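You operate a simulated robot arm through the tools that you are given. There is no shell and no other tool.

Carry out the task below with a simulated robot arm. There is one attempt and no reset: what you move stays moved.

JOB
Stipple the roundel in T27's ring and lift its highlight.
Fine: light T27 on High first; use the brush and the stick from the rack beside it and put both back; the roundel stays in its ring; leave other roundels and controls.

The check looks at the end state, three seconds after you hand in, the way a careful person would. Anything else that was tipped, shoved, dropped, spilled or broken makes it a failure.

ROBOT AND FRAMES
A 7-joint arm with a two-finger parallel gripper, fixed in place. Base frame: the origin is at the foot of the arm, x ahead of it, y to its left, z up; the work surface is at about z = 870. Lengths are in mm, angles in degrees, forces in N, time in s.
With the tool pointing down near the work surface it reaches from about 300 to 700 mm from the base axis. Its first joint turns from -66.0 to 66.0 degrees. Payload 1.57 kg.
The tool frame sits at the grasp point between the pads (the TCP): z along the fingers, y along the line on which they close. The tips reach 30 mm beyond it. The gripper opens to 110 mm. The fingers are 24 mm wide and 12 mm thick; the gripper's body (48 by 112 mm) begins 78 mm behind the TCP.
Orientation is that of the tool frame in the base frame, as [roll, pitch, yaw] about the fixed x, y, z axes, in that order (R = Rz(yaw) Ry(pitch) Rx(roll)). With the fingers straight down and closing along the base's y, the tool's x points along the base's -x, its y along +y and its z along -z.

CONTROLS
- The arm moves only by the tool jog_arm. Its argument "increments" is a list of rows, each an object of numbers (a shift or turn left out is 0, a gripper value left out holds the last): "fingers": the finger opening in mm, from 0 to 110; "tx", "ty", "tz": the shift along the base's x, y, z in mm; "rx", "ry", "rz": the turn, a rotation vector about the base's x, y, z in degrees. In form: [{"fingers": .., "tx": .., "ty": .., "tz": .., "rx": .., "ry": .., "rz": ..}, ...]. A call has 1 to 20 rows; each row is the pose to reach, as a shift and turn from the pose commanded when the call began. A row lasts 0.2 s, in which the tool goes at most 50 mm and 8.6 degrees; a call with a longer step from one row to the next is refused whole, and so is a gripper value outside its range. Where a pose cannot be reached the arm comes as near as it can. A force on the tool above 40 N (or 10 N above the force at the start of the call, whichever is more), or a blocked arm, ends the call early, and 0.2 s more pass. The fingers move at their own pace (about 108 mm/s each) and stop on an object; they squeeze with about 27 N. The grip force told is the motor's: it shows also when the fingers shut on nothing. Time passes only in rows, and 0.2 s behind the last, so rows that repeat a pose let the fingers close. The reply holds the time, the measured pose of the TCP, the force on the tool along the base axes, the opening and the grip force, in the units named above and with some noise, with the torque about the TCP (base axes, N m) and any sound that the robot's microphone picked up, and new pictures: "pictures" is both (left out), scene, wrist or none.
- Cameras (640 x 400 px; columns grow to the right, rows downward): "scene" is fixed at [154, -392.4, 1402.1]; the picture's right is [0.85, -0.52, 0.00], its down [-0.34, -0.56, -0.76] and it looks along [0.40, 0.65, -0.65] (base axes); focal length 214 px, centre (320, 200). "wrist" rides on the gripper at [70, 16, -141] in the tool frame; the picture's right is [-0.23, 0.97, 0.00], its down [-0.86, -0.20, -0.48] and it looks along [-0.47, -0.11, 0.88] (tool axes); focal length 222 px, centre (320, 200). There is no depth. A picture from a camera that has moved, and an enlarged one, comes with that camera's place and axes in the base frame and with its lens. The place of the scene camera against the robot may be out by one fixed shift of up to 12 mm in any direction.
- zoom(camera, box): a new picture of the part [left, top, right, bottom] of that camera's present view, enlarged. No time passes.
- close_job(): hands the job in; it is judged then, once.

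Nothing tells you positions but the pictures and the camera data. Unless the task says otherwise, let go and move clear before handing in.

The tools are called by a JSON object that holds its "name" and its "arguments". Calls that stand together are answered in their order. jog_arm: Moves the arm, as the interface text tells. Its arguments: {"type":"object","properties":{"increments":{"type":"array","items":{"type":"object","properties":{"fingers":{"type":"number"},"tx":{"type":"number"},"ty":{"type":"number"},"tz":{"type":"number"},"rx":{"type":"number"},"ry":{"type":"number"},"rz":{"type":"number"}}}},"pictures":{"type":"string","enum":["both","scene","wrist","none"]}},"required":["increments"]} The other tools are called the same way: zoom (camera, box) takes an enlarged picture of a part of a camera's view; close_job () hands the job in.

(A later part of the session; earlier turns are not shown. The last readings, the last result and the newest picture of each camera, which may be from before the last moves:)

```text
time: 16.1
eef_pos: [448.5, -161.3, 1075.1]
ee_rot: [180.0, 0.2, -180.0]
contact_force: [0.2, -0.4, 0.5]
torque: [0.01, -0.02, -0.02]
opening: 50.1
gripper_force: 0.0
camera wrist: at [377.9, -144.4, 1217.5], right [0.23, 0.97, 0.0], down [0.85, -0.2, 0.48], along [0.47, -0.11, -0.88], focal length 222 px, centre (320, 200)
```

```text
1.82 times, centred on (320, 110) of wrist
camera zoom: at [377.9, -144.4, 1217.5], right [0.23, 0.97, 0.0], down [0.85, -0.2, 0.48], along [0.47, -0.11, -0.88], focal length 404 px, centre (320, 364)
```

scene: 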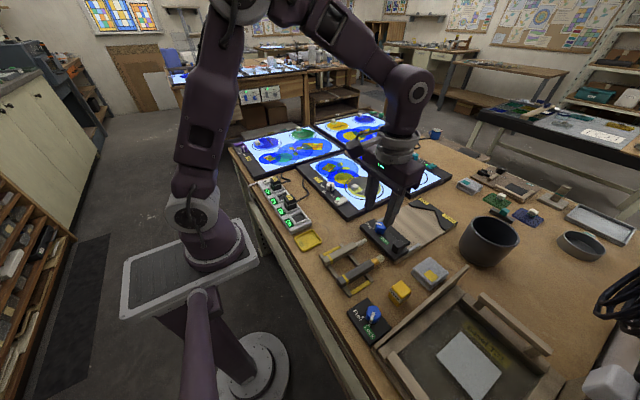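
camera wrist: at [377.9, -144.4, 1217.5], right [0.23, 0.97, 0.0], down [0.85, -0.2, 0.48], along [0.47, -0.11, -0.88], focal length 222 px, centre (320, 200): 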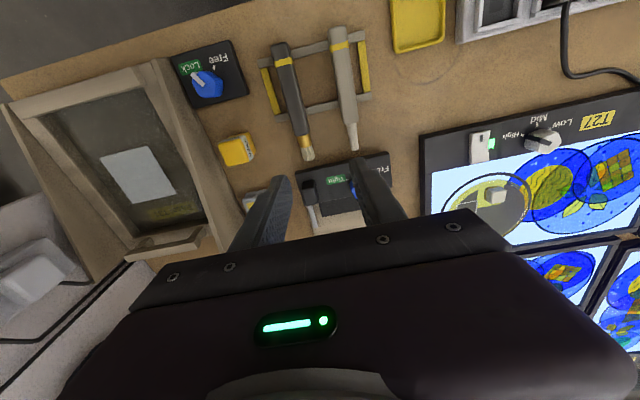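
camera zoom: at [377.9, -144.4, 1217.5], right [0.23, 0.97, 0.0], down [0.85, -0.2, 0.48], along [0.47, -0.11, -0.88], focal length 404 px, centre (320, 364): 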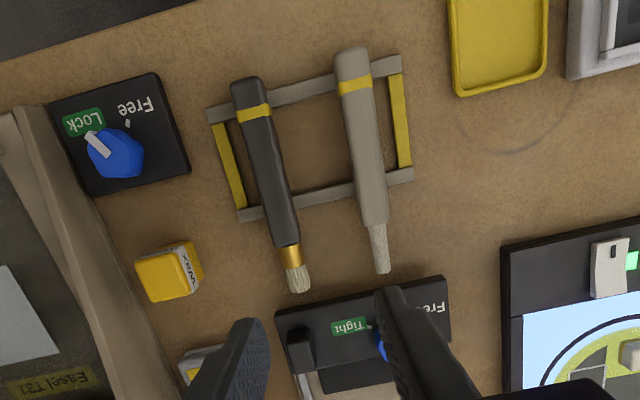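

The brush lies along +x at y≈-183 (x 331–475) and the stick at y≈-115. I plan to grasp with the fingers tilted forward so the brush can later point steeply down. I'll tilt above the rack and check heights and clearances.

{"name": "jog_arm", "arguments": {"increments": [{"tx": -13, "ty": -4, "tz": -12, "ry": -7.5, "fingers": 40}, {"tx": -26, "ty": -8, "tz": -24, "ry": -15}, {"tx": -39, "ty": -12, "tz": -36, "ry": -22.5}, {"tx": -52, "ty": -16, "tz": -48, "ry": -30}, {"tx": -65, "ty": -20, "tz": -60, "ry": -37.5}, {"tx": -76, "ty": -23, "tz": -70, "ry": -45}, {"tx": -76, "ty": -23, "tz": -70, "ry": -45}], "pictures": "both"}}

{"name": "zoom", "arguments": {"camera": "scene", "box": [310, 220, 420, 300]}}

```text
time: 17.7
eef_pos: [372.9, -183.9, 1008.9]
ee_rot: [179.9, 45.2, 179.9]
contact_force: [0.1, 0.2, 0.7]
torque: [-0.02, 0.01, -0.03]
opening: 39.8
gripper_force: 0.1
out of reach, approached as far as the arm can: row 5
camera wrist: at [222.9, -167.4, 1058.1], right [0.16, 0.97, 0.16], down [0.26, -0.2, 0.94], along [0.95, -0.11, -0.29], focal length 222 px, centre (320, 200)
```

scene: 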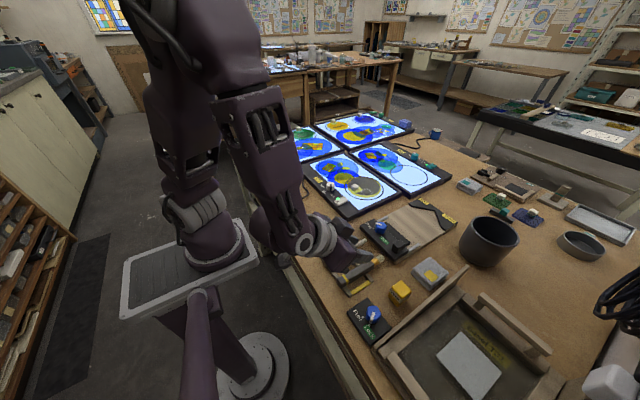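
wrist: 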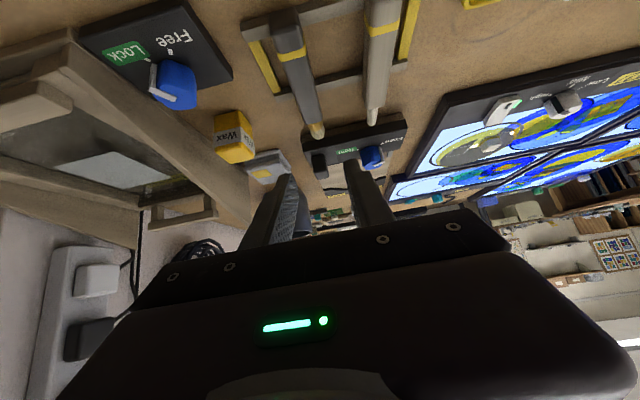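

```text
5.00 times, centred on (365, 260) of scene
camera zoom: at [154.0, -392.4, 1402.1], right [0.85, -0.52, 0.0], down [-0.34, -0.56, -0.76], along [0.4, 0.65, -0.65], focal length 1072 px, centre (95, -100)
```

zoom: 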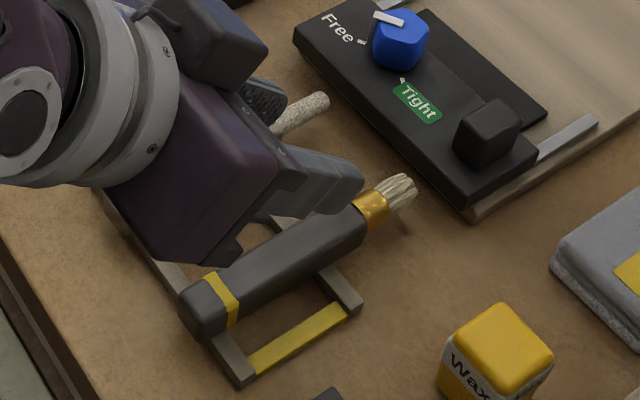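

{"name": "zoom", "arguments": {"camera": "wrist", "box": [210, 0, 430, 160]}}

```text
2.50 times, centred on (320, 80) of wrist
camera zoom: at [222.9, -167.4, 1058.1], right [0.16, 0.97, 0.16], down [0.26, -0.2, 0.94], along [0.95, -0.11, -0.29], focal length 555 px, centre (320, 500)
```

zoom: 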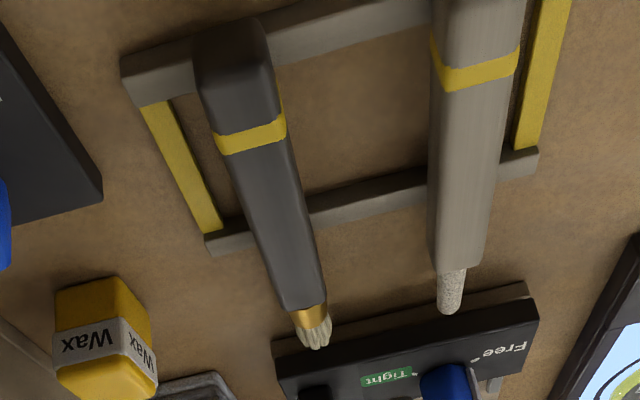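

The brush axis is at about y=-184, z≈892, with the tip at (476, -184, 897). I'll lower the tilted gripper to hover just above the handle and check alignment up close.

{"name": "jog_arm", "arguments": {"increments": [{"tx": -2, "tz": -30, "fingers": 30}, {"tx": -4.9, "ty": -0.2, "tz": -55}, {"tx": -4.9, "ty": -0.2, "tz": -60}, {"tx": -4.9, "ty": -0.2, "tz": -60}], "pictures": "both"}}

{"name": "zoom", "arguments": {"camera": "wrist", "box": [220, 60, 420, 240]}}

{"name": "zoom", "arguments": {"camera": "scene", "box": [310, 220, 420, 300]}}

```text
time: 18.7
eef_pos: [369.6, -184.9, 948.2]
ee_rot: [-179.9, 45.1, 180.0]
contact_force: [0.4, 0.6, 0.1]
torque: [0.01, -0.04, -0.02]
opening: 30.2
gripper_force: 0.1
camera wrist: at [218.5, -167.5, 997.6], right [0.16, 0.97, 0.16], down [0.26, -0.2, 0.94], along [0.95, -0.11, -0.29], focal length 222 px, centre (320, 200)
```

scene: 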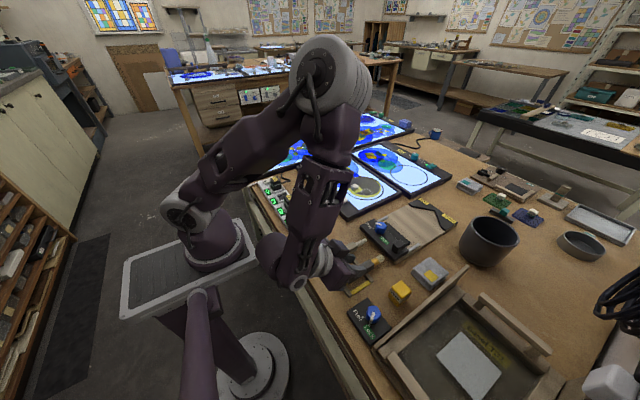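
wrist: 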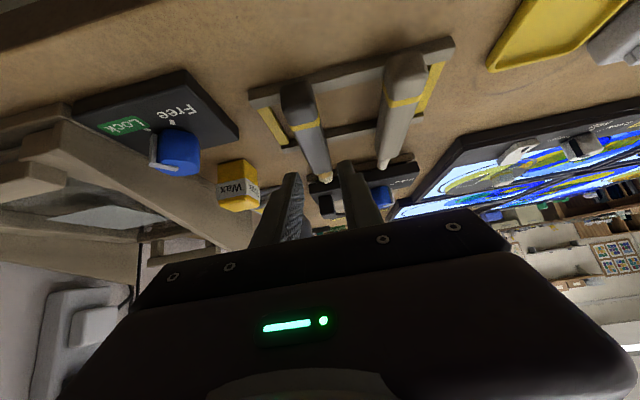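

```text
2.22 times, centred on (320, 150) of wrist
camera zoom: at [218.5, -167.5, 997.6], right [0.16, 0.97, 0.16], down [0.26, -0.2, 0.94], along [0.95, -0.11, -0.29], focal length 494 px, centre (320, 311)
```

zoom: 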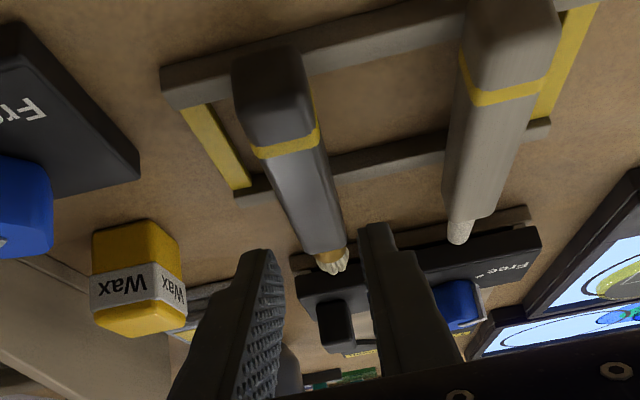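

```text
5.00 times, centred on (365, 260) of scene
camera zoom: at [154.0, -392.4, 1402.1], right [0.85, -0.52, 0.0], down [-0.34, -0.56, -0.76], along [0.4, 0.65, -0.65], focal length 1072 px, centre (95, -100)
```

zoom: 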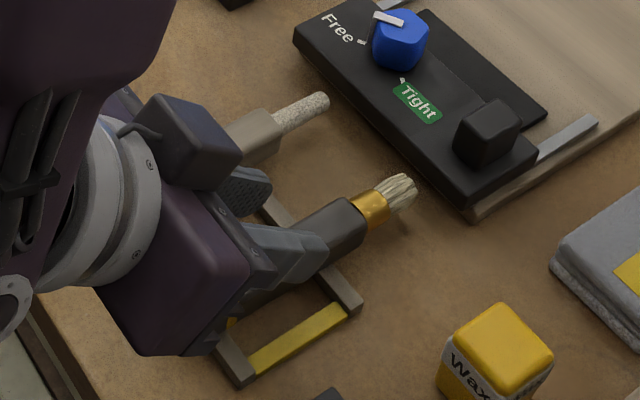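

{"name": "zoom", "arguments": {"camera": "wrist", "box": [270, 70, 370, 190]}}

```text
3.33 times, centred on (320, 130) of wrist
camera zoom: at [218.5, -167.5, 997.6], right [0.16, 0.97, 0.16], down [0.26, -0.2, 0.94], along [0.95, -0.11, -0.29], focal length 740 px, centre (320, 433)
```

zoom: 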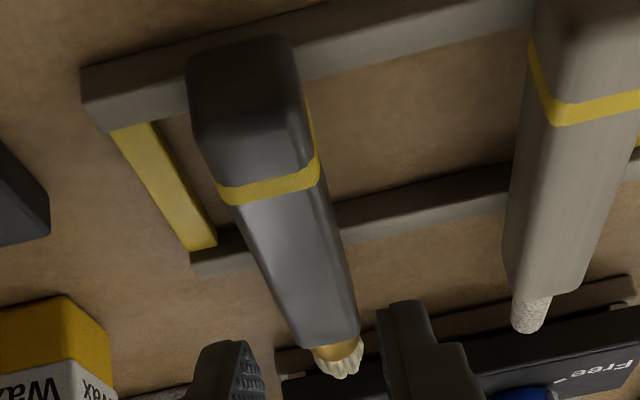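

The handle is about 1.3 mm to the -y side of the gripper's centre. I'll grip it just ahead of the front rail (x≈426), where there are no side bars, so I'm moving forward and then down.

{"name": "jog_arm", "arguments": {"increments": [{"tx": 25, "ty": -1.3, "fingers": 34}, {"tx": 43.9, "ty": -1.3, "tz": 0}, {"tx": 43.9, "ty": -1.3, "tz": -15}, {"tx": 43.9, "ty": -1.3, "tz": -25}, {"tx": 43.9, "ty": -1.3, "tz": -25}], "pictures": "both"}}

{"name": "zoom", "arguments": {"camera": "wrist", "box": [250, 90, 390, 220]}}

{"name": "zoom", "arguments": {"camera": "scene", "box": [310, 220, 420, 300]}}

```text
time: 19.9
eef_pos: [411.2, -184.9, 921.3]
ee_rot: [-179.9, 45.2, -180.0]
contact_force: [-0.4, 0.4, -0.3]
torque: [-0.04, 0.03, -0.02]
opening: 34.0
gripper_force: 0.1
camera wrist: at [261.9, -168.6, 971.6], right [0.16, 0.97, 0.16], down [0.26, -0.2, 0.94], along [0.95, -0.11, -0.29], focal length 222 px, centre (320, 200)
```

scene: 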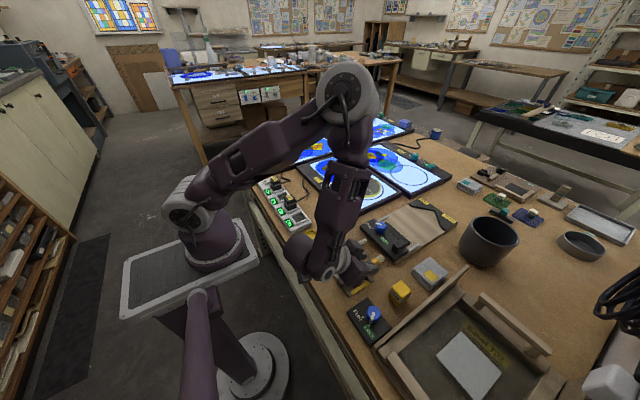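
wrist: 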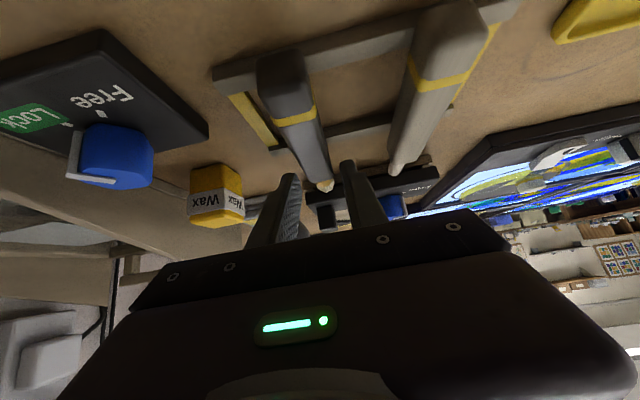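

```text
3.08 times, centred on (320, 155) of wrist
camera zoom: at [261.9, -168.6, 971.6], right [0.16, 0.97, 0.16], down [0.26, -0.2, 0.94], along [0.95, -0.11, -0.29], focal length 684 px, centre (320, 338)
```

zoom: 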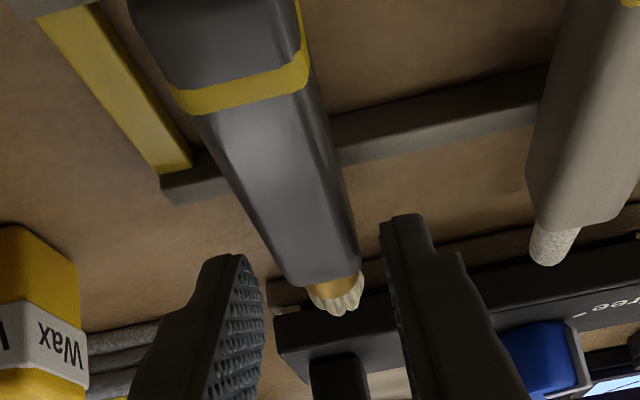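

```text
5.00 times, centred on (365, 260) of scene
camera zoom: at [154.0, -392.4, 1402.1], right [0.85, -0.52, 0.0], down [-0.34, -0.56, -0.76], along [0.4, 0.65, -0.65], focal length 1072 px, centre (95, -100)
```

zoom: 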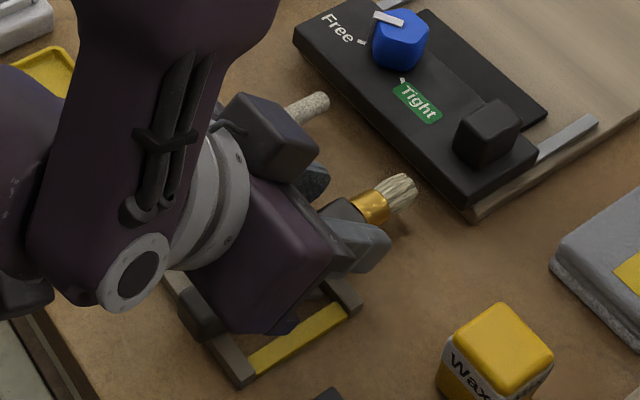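

The brush handle is centred between the fingers. I'll go down the last 17 mm, then close.

{"name": "jog_arm", "arguments": {"increments": [{"tz": -9}, {"tz": -16}, {"tz": -16, "fingers": 10}, {"tz": -16, "fingers": 10}, {"tz": -16, "fingers": 10}], "pictures": "both"}}

{"name": "zoom", "arguments": {"camera": "wrist", "box": [250, 90, 390, 220]}}

{"name": "zoom", "arguments": {"camera": "scene", "box": [310, 220, 420, 300]}}

```text
time: 21.1
eef_pos: [411.9, -185.3, 904.8]
ee_rot: [179.9, 45.2, 179.9]
contact_force: [-0.6, 1.3, 2.4]
torque: [-0.01, 0.14, -0.05]
opening: 21.6
gripper_force: 27.1
camera wrist: at [262.2, -168.4, 956.0], right [0.16, 0.97, 0.16], down [0.26, -0.2, 0.94], along [0.95, -0.11, -0.29], focal length 222 px, centre (320, 200)
```

scene: 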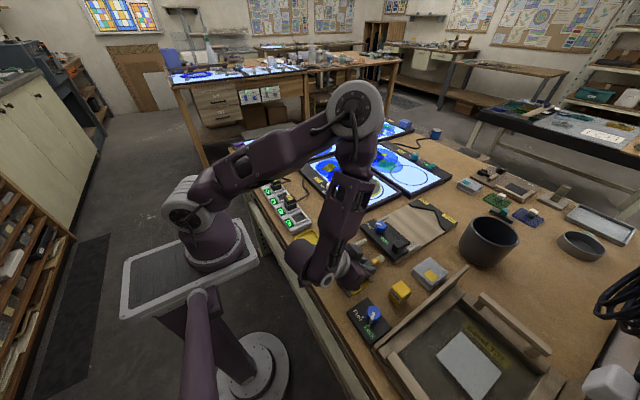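
wrist: 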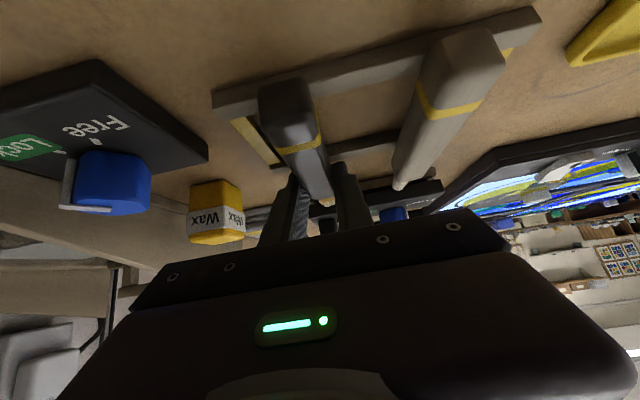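

```text
3.08 times, centred on (320, 155) of wrist
camera zoom: at [262.2, -168.4, 956.0], right [0.16, 0.97, 0.16], down [0.26, -0.2, 0.94], along [0.95, -0.11, -0.29], focal length 684 px, centre (320, 338)
```

zoom: 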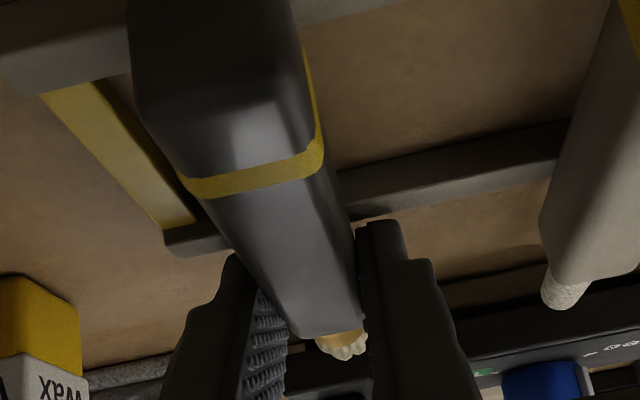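

```text
5.00 times, centred on (365, 260) of scene
camera zoom: at [153.9, -392.3, 1402.1], right [0.85, -0.52, 0.0], down [-0.34, -0.56, -0.76], along [0.4, 0.65, -0.65], focal length 1072 px, centre (95, -100)
```

zoom: 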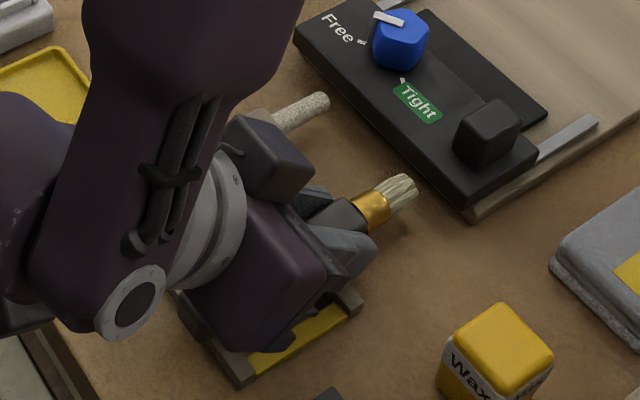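

The brush is gripped at 21.6 mm. I'll lift it straight out of the rack and check how it hangs.

{"name": "jog_arm", "arguments": {"increments": [{"tz": 10}, {"tz": 30}, {"tz": 60}, {"tz": 90}, {"tz": 90}], "pictures": "both"}}

{"name": "zoom", "arguments": {"camera": "scene", "box": [310, 180, 430, 300]}}

```text
time: 22.3
eef_pos: [412.3, -184.9, 997.5]
ee_rot: [-180.0, 45.2, 180.0]
contact_force: [0.6, -0.6, -1.7]
torque: [0.0, -0.02, 0.0]
opening: 21.5
gripper_force: 27.3
camera wrist: at [262.5, -168.1, 1047.8], right [0.16, 0.97, 0.16], down [0.26, -0.2, 0.94], along [0.95, -0.11, -0.29], focal length 222 px, centre (320, 200)
```

scene: 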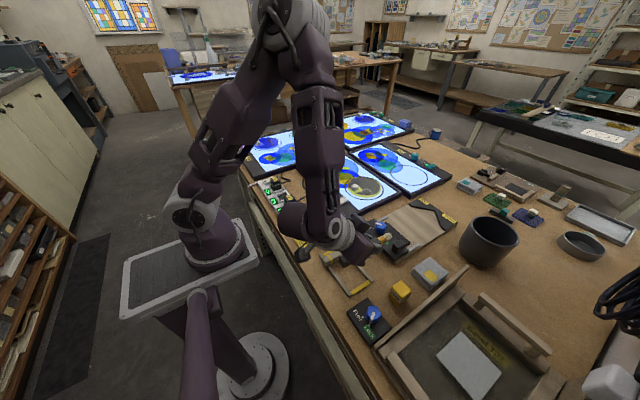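
wrist: 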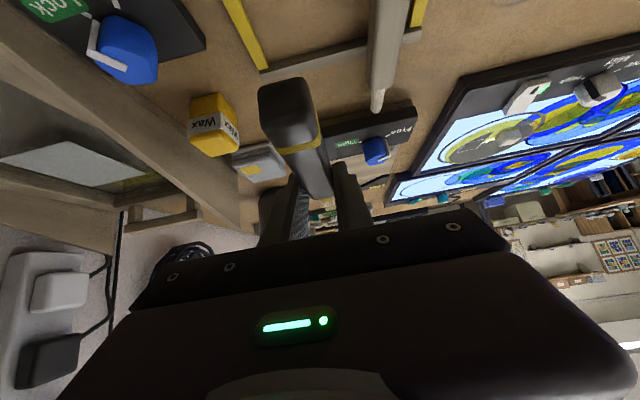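

```text
3.33 times, centred on (370, 240) of scene
camera zoom: at [154.0, -392.4, 1402.1], right [0.85, -0.52, 0.0], down [-0.34, -0.56, -0.76], along [0.4, 0.65, -0.65], focal length 715 px, centre (153, 67)
```

zoom: 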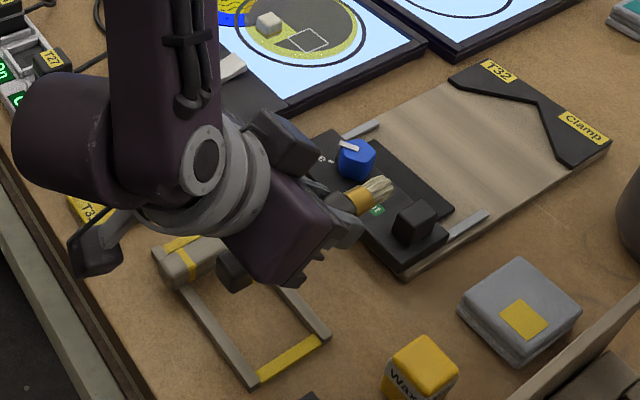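

The brush came up level and clear. I'll carry it high toward T27 while tilting it 45° tip-down.

{"name": "jog_arm", "arguments": {"increments": [{"tz": 40}, {"tx": 15, "ty": 30, "tz": 70, "ry": 7.5}, {"tx": 35, "ty": 65, "tz": 80, "ry": 15}, {"tx": 55, "ty": 100, "tz": 80, "ry": 22.5}, {"tx": 75, "ty": 135, "tz": 80, "ry": 30}, {"tx": 95, "ty": 170, "tz": 80, "ry": 37.5}, {"tx": 115, "ty": 205, "tz": 80, "ry": 45}, {"tx": 135, "ty": 240, "tz": 80, "ry": 45}, {"tx": 135, "ty": 240, "tz": 80, "ry": 45}], "pictures": "both"}}

```text
time: 24.3
eef_pos: [545.8, 55.5, 1076.9]
ee_rot: [-180.0, 0.1, 180.0]
contact_force: [-0.1, -0.8, -0.9]
torque: [-0.02, 0.0, 0.02]
opening: 21.7
gripper_force: 26.6
camera wrist: at [475.1, 72.1, 1218.3], right [0.23, 0.97, 0.0], down [0.85, -0.2, 0.48], along [0.47, -0.11, -0.88], focal length 222 px, centre (320, 200)
```

scene: 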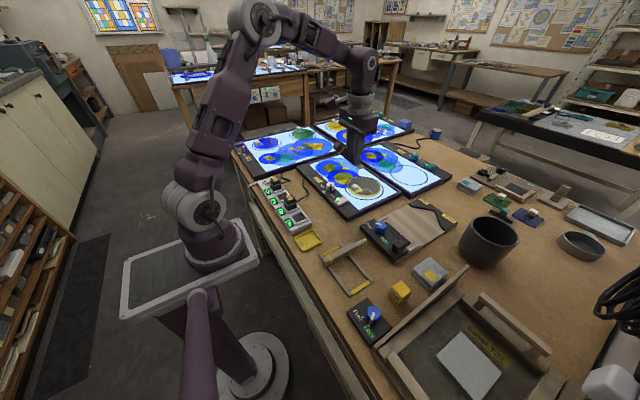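
wrist: 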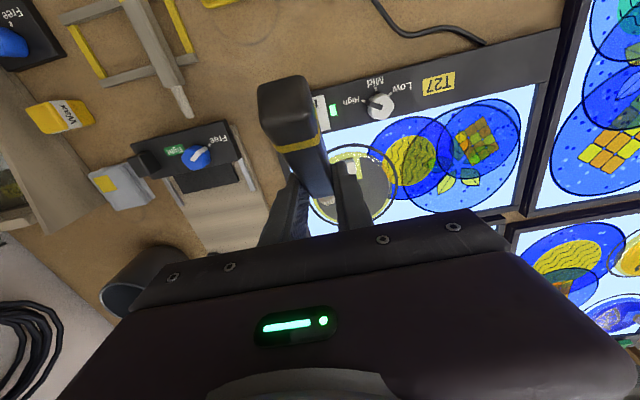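

The brush is held firmly at 45°. Next I'll test yawing it to point toward -y and tilting it closer to vertical, still high above the table.

{"name": "jog_arm", "arguments": {"increments": [{"tx": 8, "ty": 5, "rz": -8.2}, {"tx": 16, "ty": 10, "rz": -16.4}, {"tx": 24, "ty": 15, "rz": -24.6}, {"tx": 32, "ty": 20, "rz": -32.8}, {"tx": 40, "ty": 25, "rz": -41}, {"tx": 48, "ty": 30, "rz": -49.2}, {"tx": 52, "ty": 35, "rz": -57.4}, {"tx": 52, "ty": 35, "rz": -65.6}, {"tx": 52, "ty": 35, "rz": -73.8}, {"tx": 52, "ty": 35, "rz": -82}, {"tx": 52, "ty": 35, "rz": -90}, {"tx": 52, "ty": 35, "rz": -90}], "pictures": "both"}}

```text
time: 26.9
eef_pos: [599.4, 89.5, 1076.3]
ee_rot: [-180.0, 0.2, 89.9]
contact_force: [-0.5, -0.4, -1.4]
torque: [-0.03, 0.01, -0.02]
opening: 21.6
gripper_force: 26.5
camera wrist: at [615.0, 160.0, 1218.2], right [0.97, -0.23, 0.0], down [-0.2, -0.85, 0.48], along [-0.11, -0.47, -0.88], focal length 222 px, centre (320, 200)
```

scene: 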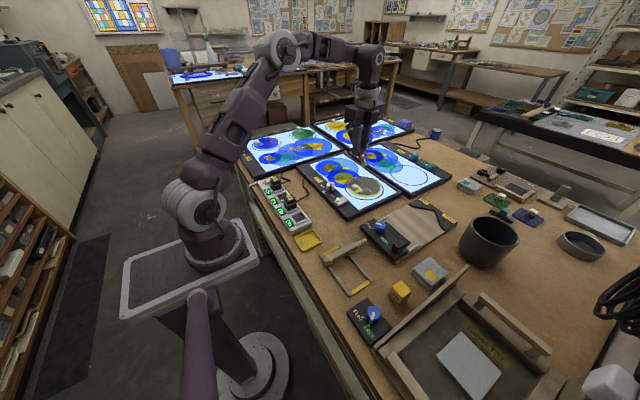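
wrist: 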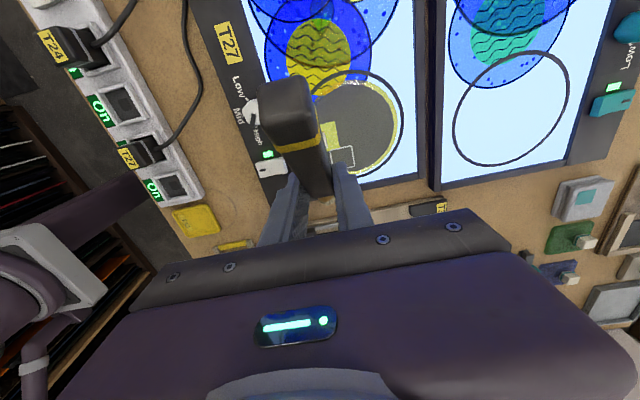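

The yaw is reachable. Now I'll tilt about x to bring the brush close to vertical and check the reach.

{"name": "jog_arm", "arguments": {"increments": [{"rx": 8, "tx": 10}, {"rx": 16, "tx": 20}, {"rx": 24, "tx": 30}, {"rx": 32, "tx": 40}, {"rx": 40, "tx": 40}, {"rx": 40, "tx": 40}], "pictures": "both"}}

{"name": "zoom", "arguments": {"camera": "scene", "box": [310, 110, 430, 210]}}

```text
time: 28.3
eef_pos: [639.7, 90.5, 1076.8]
ee_rot: [179.9, -40.0, 89.9]
contact_force: [0.4, 0.3, -1.2]
torque: [0.0, 0.0, -0.01]
opening: 21.5
gripper_force: 26.5
camera wrist: at [654.6, 53.9, 1229.5], right [0.97, -0.17, -0.15], down [-0.2, -0.96, -0.18], along [-0.11, 0.21, -0.97], focal length 222 px, centre (320, 200)
```

scene: 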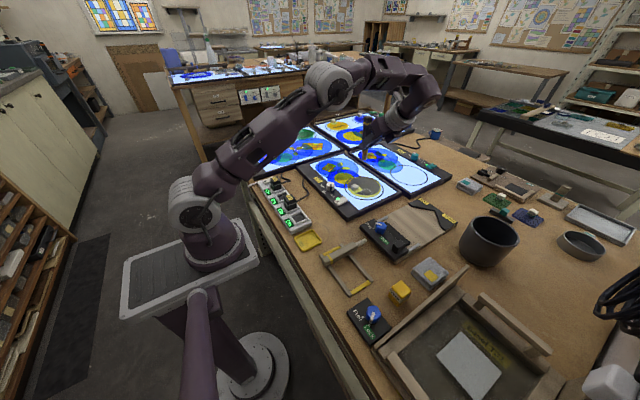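
wrist: 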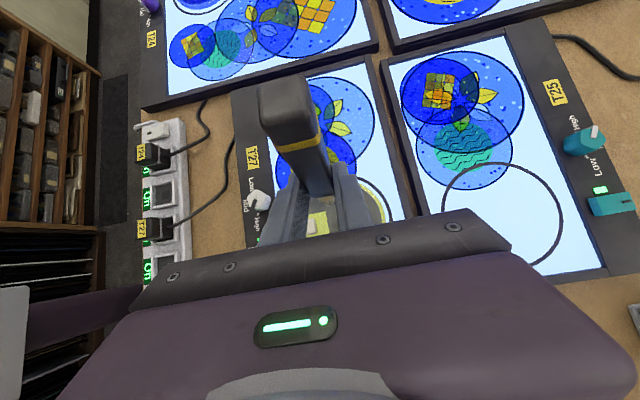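

```text
4.00 times, centred on (370, 160) of scene
camera zoom: at [154.0, -392.4, 1402.1], right [0.85, -0.52, 0.0], down [-0.34, -0.56, -0.76], along [0.4, 0.65, -0.65], focal length 858 px, centre (120, 360)
```

zoom: 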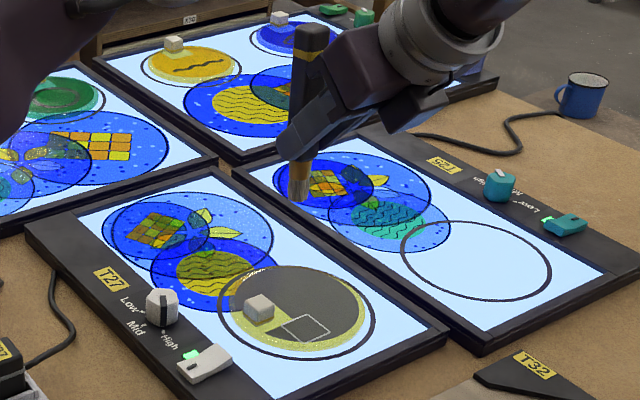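

The brush hangs nearly vertical and is reachable here. I'll lower it over the grey area, away from the wax cube and the highlight square, and stop a bit above the surface to compare tip and roundel.

{"name": "jog_arm", "arguments": {"increments": [{"ty": 4, "tz": -35}, {"ty": 4, "tz": -65}, {"ty": 4, "tz": -85}, {"ty": 4, "tz": -85}], "pictures": "both"}}

{"name": "zoom", "arguments": {"camera": "scene", "box": [330, 140, 420, 215]}}

{"name": "zoom", "arguments": {"camera": "wrist", "box": [230, 100, 430, 250]}}

```text
time: 29.3
eef_pos: [637.2, 95.2, 989.7]
ee_rot: [180.0, -39.7, 90.0]
contact_force: [-0.5, 0.9, -1.6]
torque: [-0.03, 0.01, 0.02]
opening: 21.5
gripper_force: 26.6
camera wrist: at [653.0, 58.0, 1142.7], right [0.97, -0.17, -0.15], down [-0.2, -0.96, -0.18], along [-0.11, 0.2, -0.97], focal length 222 px, centre (320, 200)
```

scene: 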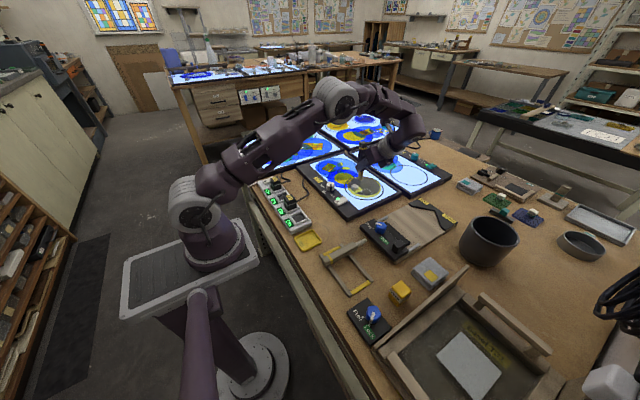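
wrist: 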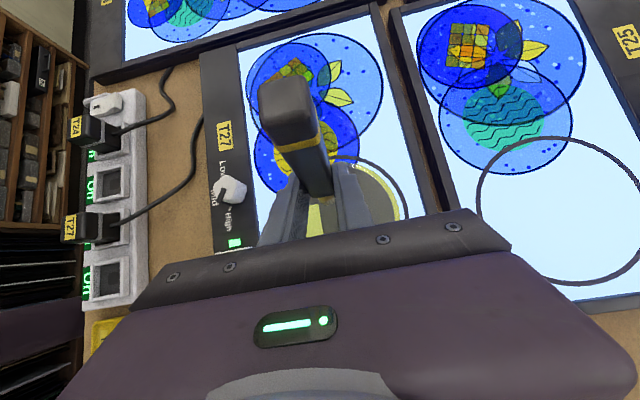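

```text
5.33 times, centred on (375, 178) of scene
camera zoom: at [154.0, -392.4, 1402.1], right [0.85, -0.52, 0.0], down [-0.34, -0.56, -0.76], along [0.4, 0.65, -0.65], focal length 1144 px, centre (27, 320)
```

zoom: 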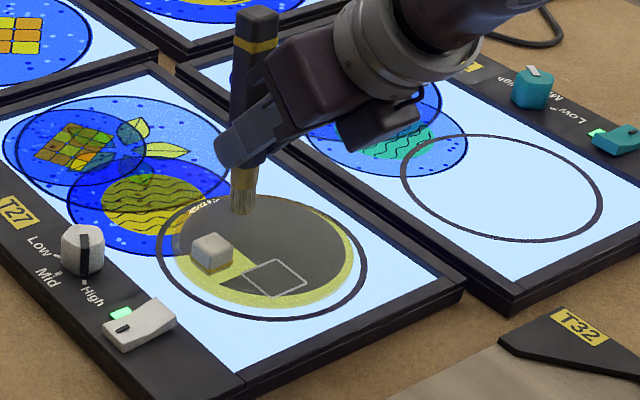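

```text
2.67 times, centred on (330, 175) of wrist
camera zoom: at [653.0, 58.0, 1142.7], right [0.97, -0.17, -0.15], down [-0.2, -0.96, -0.18], along [-0.11, 0.2, -0.97], focal length 592 px, centre (293, 267)
```

zoom: 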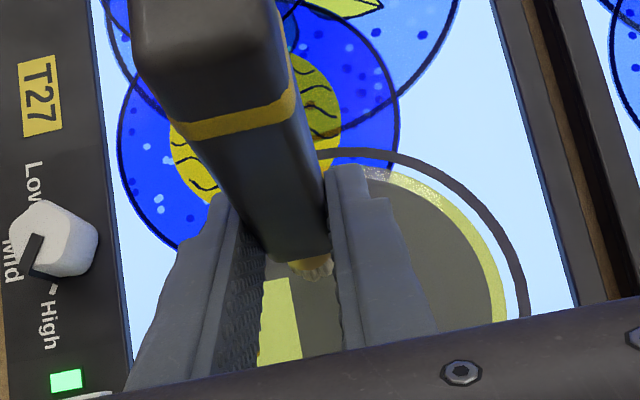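

The tip is about 15–20 mm above the grey matte. I'll descend in small steps and watch force and picture for first contact.

{"name": "jog_arm", "arguments": {"increments": [{"tz": -6}, {"tz": -10}, {"tz": -12}, {"tz": -12}], "pictures": "none"}}

{"name": "zoom", "arguments": {"camera": "scene", "box": [345, 150, 405, 200]}}

```text
time: 30.3
eef_pos: [639.8, 94.6, 980.1]
ee_rot: [-180.0, -39.8, 90.0]
contact_force: [-0.9, 0.0, 0.4]
torque: [-0.04, -0.01, 0.04]
opening: 21.3
gripper_force: 26.8
```

```text
8.00 times, centred on (375, 175) of scene
camera zoom: at [154.0, -392.4, 1402.1], right [0.85, -0.52, 0.0], down [-0.34, -0.56, -0.76], along [0.4, 0.65, -0.65], focal length 1716 px, centre (-120, 400)
```

zoom: 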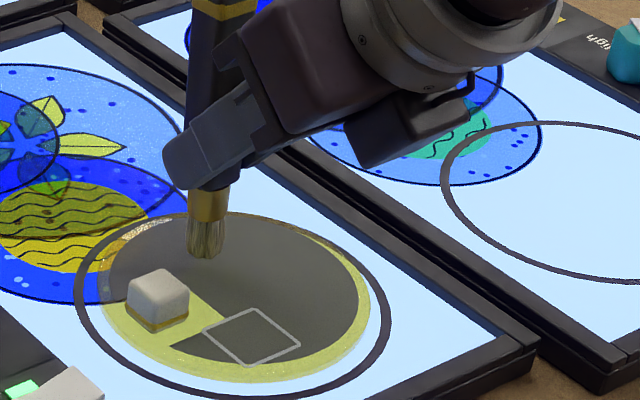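

{"name": "jog_arm", "arguments": {"increments": [{"tz": -1.5}, {"tz": -3}, {"tz": -3}], "pictures": "none"}}

{"name": "zoom", "arguments": {"camera": "scene", "box": [350, 160, 400, 200]}}

```text
time: 31.1
eef_pos: [640.4, 92.6, 976.6]
ee_rot: [180.0, -39.8, 90.0]
contact_force: [-1.0, -0.2, -0.8]
torque: [0.0, -0.01, 0.03]
opening: 21.8
gripper_force: 27.2
```

```text
10.00 times, centred on (375, 180) of scene
camera zoom: at [154.0, -392.4, 1402.1], right [0.85, -0.52, 0.0], down [-0.34, -0.56, -0.76], along [0.4, 0.65, -0.65], focal length 2145 px, centre (-230, 400)
```

zoom: 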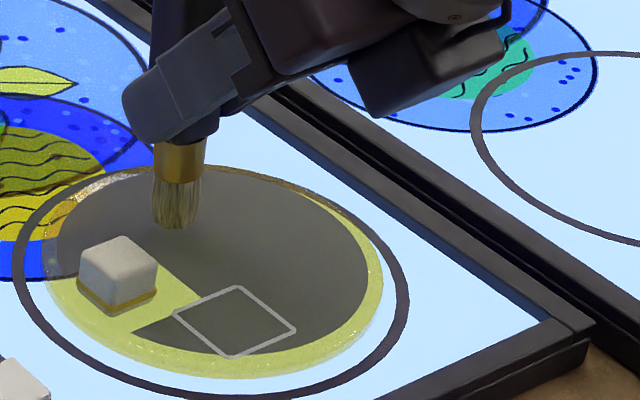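

{"name": "jog_arm", "arguments": {"increments": [{"tz": -1.5}, {"tz": -3}, {"tz": -3}], "pictures": "none"}}

{"name": "zoom", "arguments": {"camera": "scene", "box": [350, 160, 400, 200]}}

```text
time: 31.9
eef_pos: [639.0, 94.0, 973.6]
ee_rot: [-179.9, -39.9, 89.9]
contact_force: [-0.7, -0.3, -1.7]
torque: [0.01, -0.01, 0.0]
opening: 21.5
gripper_force: 26.9
```

```text
10.00 times, centred on (375, 180) of scene
camera zoom: at [154.0, -392.4, 1402.1], right [0.85, -0.52, 0.0], down [-0.34, -0.56, -0.76], along [0.4, 0.65, -0.65], focal length 2145 px, centre (-230, 400)
```

zoom: 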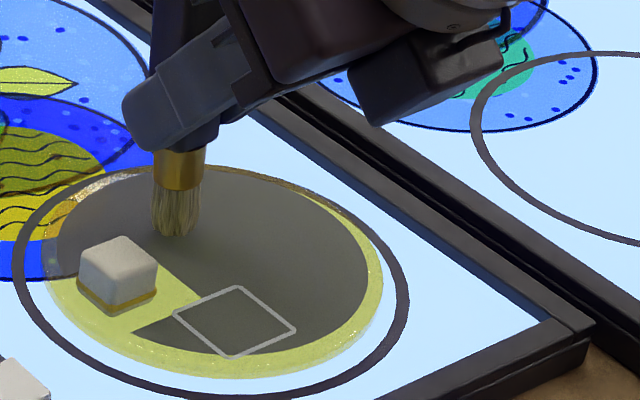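

{"name": "jog_arm", "arguments": {"increments": [{"tz": -1.5}, {"tz": -3}, {"tz": -3}], "pictures": "none"}}

{"name": "zoom", "arguments": {"camera": "scene", "box": [350, 160, 400, 200]}}

```text
time: 32.7
eef_pos: [640.4, 93.0, 971.3]
ee_rot: [180.0, -39.9, 90.0]
contact_force: [0.0, -0.3, -0.5]
torque: [0.0, -0.01, -0.02]
opening: 21.5
gripper_force: 27.6
```

```text
10.00 times, centred on (375, 180) of scene
camera zoom: at [154.0, -392.4, 1402.1], right [0.85, -0.52, 0.0], down [-0.34, -0.56, -0.76], along [0.4, 0.65, -0.65], focal length 2145 px, centre (-230, 400)
```

zoom: 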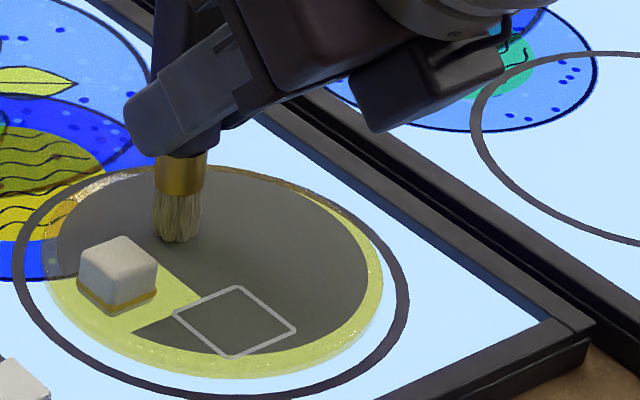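

{"name": "jog_arm", "arguments": {"increments": [{"tx": 4, "tz": -1.5}, {"tx": 8, "tz": -3}, {"tx": 8, "tz": -4}, {"tx": 8, "tz": -4}], "pictures": "none"}}

{"name": "zoom", "arguments": {"camera": "scene", "box": [350, 160, 400, 200]}}

```text
time: 33.7
eef_pos: [648.1, 92.8, 968.1]
ee_rot: [179.7, -39.8, 90.0]
contact_force: [1.1, 0.7, 21.3]
torque: [0.54, -0.09, -0.01]
opening: 21.6
gripper_force: 26.6
```

```text
10.00 times, centred on (375, 180) of scene
camera zoom: at [153.6, -392.4, 1402.1], right [0.85, -0.52, 0.0], down [-0.34, -0.56, -0.76], along [0.4, 0.65, -0.65], focal length 2145 px, centre (-230, 400)
```

zoom: 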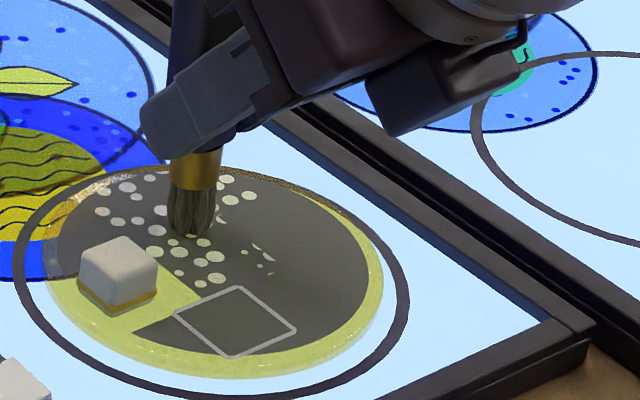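

Contact: stipple dots appeared around the brush over a patch about 50 mm wide. I'll lift off and look at the result.

{"name": "jog_arm", "arguments": {"increments": [{"tz": 6}, {"tz": 14}, {"tz": 14}], "pictures": "wrist"}}

{"name": "zoom", "arguments": {"camera": "scene", "box": [345, 160, 405, 205]}}

{"name": "zoom", "arguments": {"camera": "wrist", "box": [230, 100, 430, 250]}}

```text
time: 34.5
eef_pos: [648.5, 92.3, 980.0]
ee_rot: [-179.9, -39.8, 89.9]
contact_force: [0.1, 0.2, -0.9]
torque: [-0.05, -0.02, -0.02]
opening: 21.4
gripper_force: 26.9
camera wrist: at [663.3, 56.3, 1133.5], right [0.97, -0.17, -0.15], down [-0.2, -0.96, -0.18], along [-0.11, 0.2, -0.97], focal length 222 px, centre (320, 200)
```

wrist: 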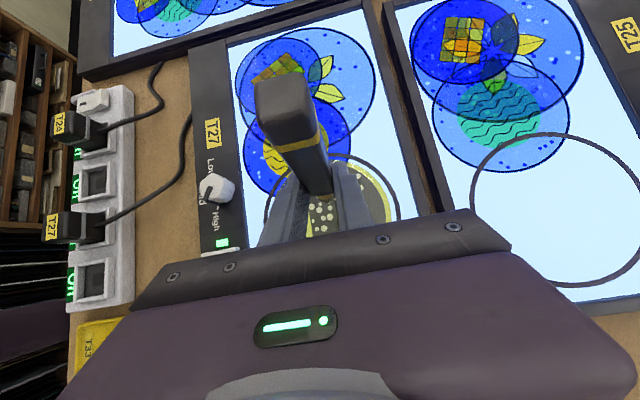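

```text
8.89 times, centred on (375, 182) of scene
camera zoom: at [154.0, -392.4, 1402.1], right [0.85, -0.52, 0.0], down [-0.34, -0.56, -0.76], along [0.4, 0.65, -0.65], focal length 1906 px, centre (-169, 356)
```

zoom: 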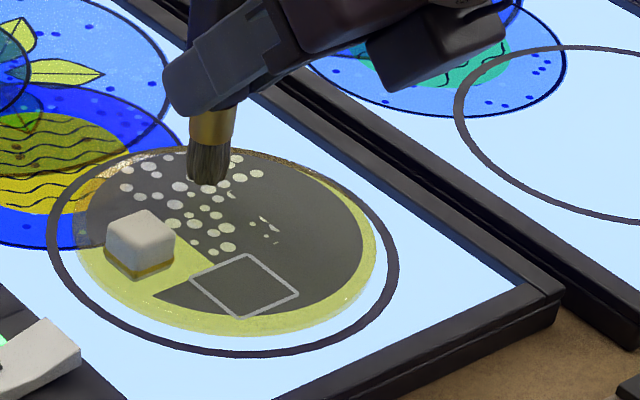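

```text
2.67 times, centred on (330, 175) of wrist
camera zoom: at [663.3, 56.3, 1133.5], right [0.97, -0.17, -0.15], down [-0.2, -0.96, -0.18], along [-0.11, 0.2, -0.97], focal length 592 px, centre (293, 267)
```

zoom: 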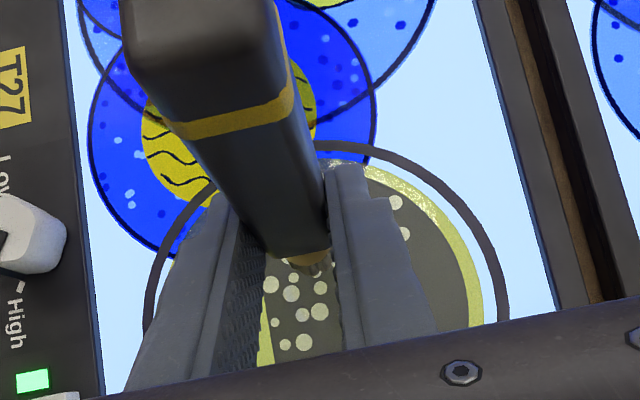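

The dots are in a patch around the dab and the roundel hasn't moved. I'll do the next dab to the right with a lighter touch and check the force.

{"name": "jog_arm", "arguments": {"increments": [{"tx": 15, "ty": -4}, {"tx": 29, "ty": -7}, {"tx": 29, "ty": -7, "tz": -7}, {"tx": 29, "ty": -7, "tz": -12}, {"tx": 29, "ty": -7, "tz": -12.8}, {"tx": 29, "ty": -7, "tz": -12.8}], "pictures": "none"}}

{"name": "zoom", "arguments": {"camera": "scene", "box": [345, 160, 405, 205]}}

```text
time: 35.9
eef_pos: [676.6, 86.8, 967.7]
ee_rot: [180.0, -39.8, 89.9]
contact_force: [-0.3, -0.6, -0.7]
torque: [0.0, 0.02, 0.01]
opening: 21.4
gripper_force: 26.9
```

```text
8.89 times, centred on (375, 182) of scene
camera zoom: at [154.0, -392.4, 1402.1], right [0.85, -0.52, 0.0], down [-0.34, -0.56, -0.76], along [0.4, 0.65, -0.65], focal length 1906 px, centre (-169, 356)
```

zoom: 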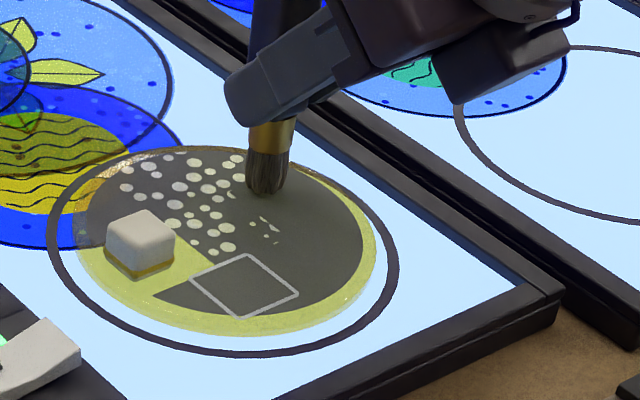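

{"name": "jog_arm", "arguments": {"increments": [{"tz": -0.7}, {"tz": -1.2}, {"tz": -1.2}], "pictures": "none"}}

{"name": "zoom", "arguments": {"camera": "scene", "box": [345, 160, 405, 205]}}

```text
time: 36.7
eef_pos: [677.5, 85.8, 967.6]
ee_rot: [179.8, -39.9, 90.0]
contact_force: [0.2, 2.4, 8.4]
torque: [0.34, -0.08, 0.01]
opening: 21.6
gripper_force: 26.8
```

```text
8.89 times, centred on (375, 182) of scene
camera zoom: at [153.8, -392.4, 1402.1], right [0.85, -0.52, 0.0], down [-0.34, -0.56, -0.76], along [0.4, 0.65, -0.65], focal length 1906 px, centre (-169, 356)
```

zoom: 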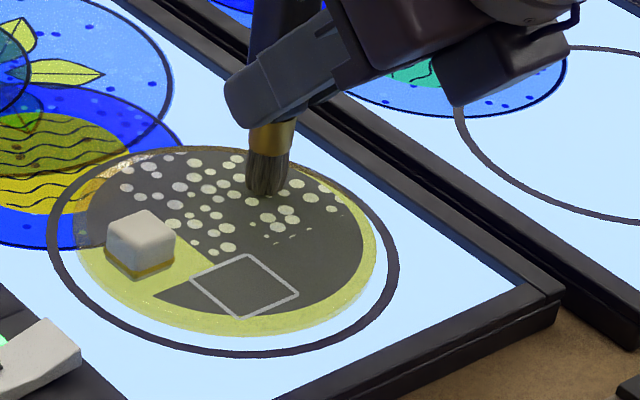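

A light dab of about 8 N works well. Two more dabs, on the right and in the centre, lifting in between.

{"name": "jog_arm", "arguments": {"increments": [{"tz": 8}, {"tx": -6, "ty": -30, "tz": 8}, {"tx": -6, "ty": -30, "tz": 1.5}, {"tx": -6, "ty": -30, "tz": -0.2}, {"tx": -6, "ty": -30, "tz": -0.2}, {"tx": -6, "ty": -30, "tz": 8}, {"tx": -27, "ty": -22, "tz": 8}, {"tx": -27, "ty": -22, "tz": 1.5}, {"tx": -27, "ty": -22, "tz": -0.2}, {"tx": -27, "ty": -22, "tz": -0.2}, {"tx": -27, "ty": -22, "tz": 8}, {"tx": -27, "ty": -22, "tz": 8}], "pictures": "none"}}

{"name": "zoom", "arguments": {"camera": "scene", "box": [345, 160, 405, 205]}}

```text
time: 39.3
eef_pos: [649.2, 64.6, 975.5]
ee_rot: [180.0, -39.8, 90.0]
contact_force: [0.6, -0.7, -0.9]
torque: [0.01, -0.03, 0.05]
opening: 21.7
gripper_force: 26.7
```

```text
8.89 times, centred on (375, 182) of scene
camera zoom: at [154.0, -392.4, 1402.1], right [0.85, -0.52, 0.0], down [-0.34, -0.56, -0.76], along [0.4, 0.65, -0.65], focal length 1906 px, centre (-169, 356)
```

zoom: 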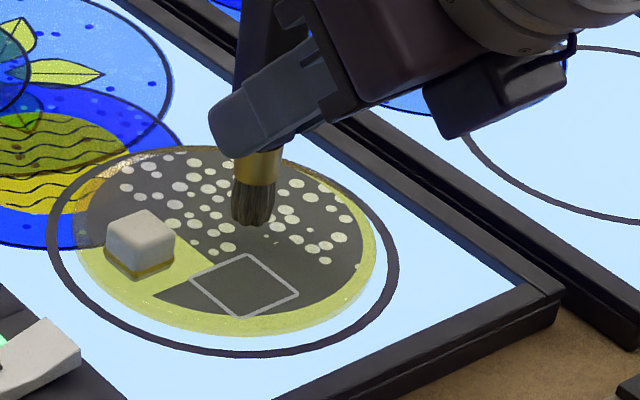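

{"name": "jog_arm", "arguments": {"increments": [{"tz": -6}, {"tz": -8.2}, {"tz": -8.6}, {"tz": -8.6}], "pictures": "none"}}

{"name": "zoom", "arguments": {"camera": "scene", "box": [345, 160, 405, 205]}}

```text
time: 40.3
eef_pos: [650.3, 65.1, 966.0]
ee_rot: [179.8, -40.0, 90.1]
contact_force: [-1.4, -0.2, 19.6]
torque: [0.41, 0.12, 0.03]
opening: 21.5
gripper_force: 26.8
```

```text
8.89 times, centred on (375, 182) of scene
camera zoom: at [153.5, -392.4, 1402.1], right [0.85, -0.52, 0.0], down [-0.34, -0.56, -0.76], along [0.4, 0.65, -0.65], focal length 1906 px, centre (-169, 356)
```

zoom: 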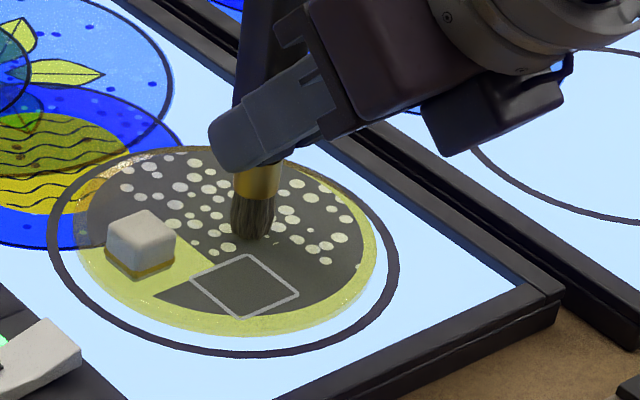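

Centre covered. Next dabs: right-lower and lower edge around the highlight.

{"name": "jog_arm", "arguments": {"increments": [{"tz": 8}, {"tx": 10.2, "ty": -26.8, "tz": 8}, {"tx": 10.2, "ty": -26.8, "tz": 2}, {"tx": 10.2, "ty": -26.8, "tz": 0}, {"tx": 10.2, "ty": -26.8, "tz": 0}, {"tx": 10.2, "ty": -26.8, "tz": 8}, {"tx": 10.2, "ty": -26.8, "tz": 20}, {"tx": 10.2, "ty": -26.8, "tz": 20}], "pictures": "none"}}

{"name": "zoom", "arguments": {"camera": "scene", "box": [345, 160, 405, 205]}}

```text
time: 42.1
eef_pos: [659.0, 36.8, 983.7]
ee_rot: [180.0, -39.8, 90.0]
contact_force: [1.1, 0.1, -0.6]
torque: [-0.01, -0.03, 0.03]
opening: 21.3
gripper_force: 27.8
```

```text
8.89 times, centred on (375, 182) of scene
camera zoom: at [154.0, -392.4, 1402.1], right [0.85, -0.52, 0.0], down [-0.34, -0.56, -0.76], along [0.4, 0.65, -0.65], focal length 1906 px, centre (-169, 356)
```

zoom: 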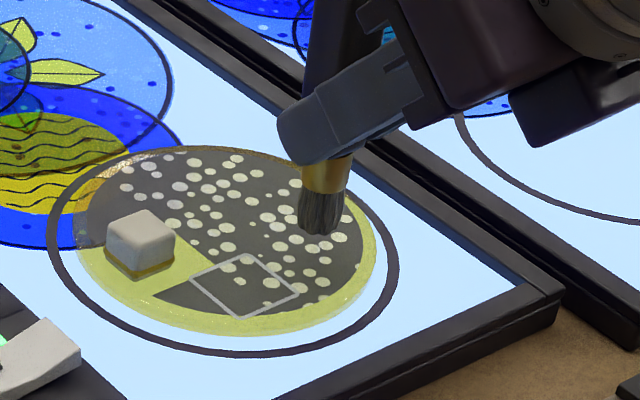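

Dots now cover the right side. Now the lower edge and the strip left of the highlight, keeping clear of the wax cube.

{"name": "jog_arm", "arguments": {"increments": [{"tx": -31.2, "ty": -8.1}, {"tx": -31.2, "ty": -8.1, "tz": -12}, {"tx": -31.2, "ty": -8.1, "tz": -18}, {"tx": -31.2, "ty": -8.1, "tz": -20}, {"tx": -31.2, "ty": -8.1, "tz": -20}, {"tx": -31.2, "ty": -8.1, "tz": -12}, {"tx": -50.5, "ty": 13.6, "tz": -12}, {"tx": -50.5, "ty": 13.6, "tz": -18}, {"tx": -50.5, "ty": 13.6, "tz": -20}, {"tx": -50.5, "ty": 13.6, "tz": -20}, {"tx": -50.5, "ty": 13.6, "tz": -12}, {"tx": -50.5, "ty": 13.6, "tz": 15}, {"tx": -30, "ty": -20, "tz": 40}, {"tx": -30, "ty": -20, "tz": 40}], "pictures": "wrist"}}

{"name": "zoom", "arguments": {"camera": "scene", "box": [345, 160, 405, 205]}}

```text
time: 45.1
eef_pos: [629.6, 17.9, 1023.4]
ee_rot: [-180.0, -39.7, 89.9]
contact_force: [-0.3, -0.4, -1.6]
torque: [-0.01, 0.0, -0.02]
opening: 21.5
gripper_force: 27.1
camera wrist: at [644.8, -18.5, 1176.7], right [0.97, -0.17, -0.15], down [-0.2, -0.96, -0.18], along [-0.11, 0.2, -0.97], focal length 222 px, centre (320, 200)
```

wrist: 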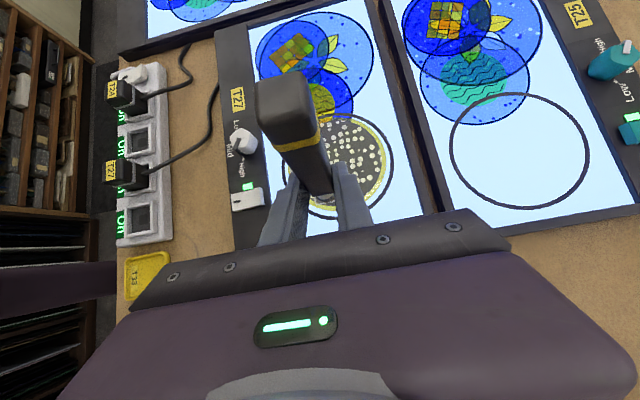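

```text
8.89 times, centred on (375, 182) of scene
camera zoom: at [154.0, -392.4, 1402.1], right [0.85, -0.52, 0.0], down [-0.34, -0.56, -0.76], along [0.4, 0.65, -0.65], focal length 1906 px, centre (-169, 356)
```

zoom: 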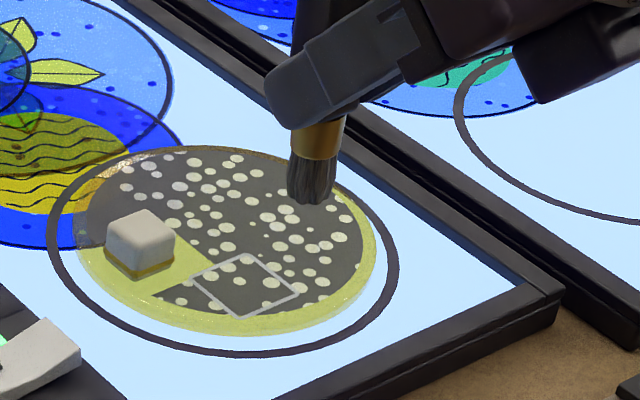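

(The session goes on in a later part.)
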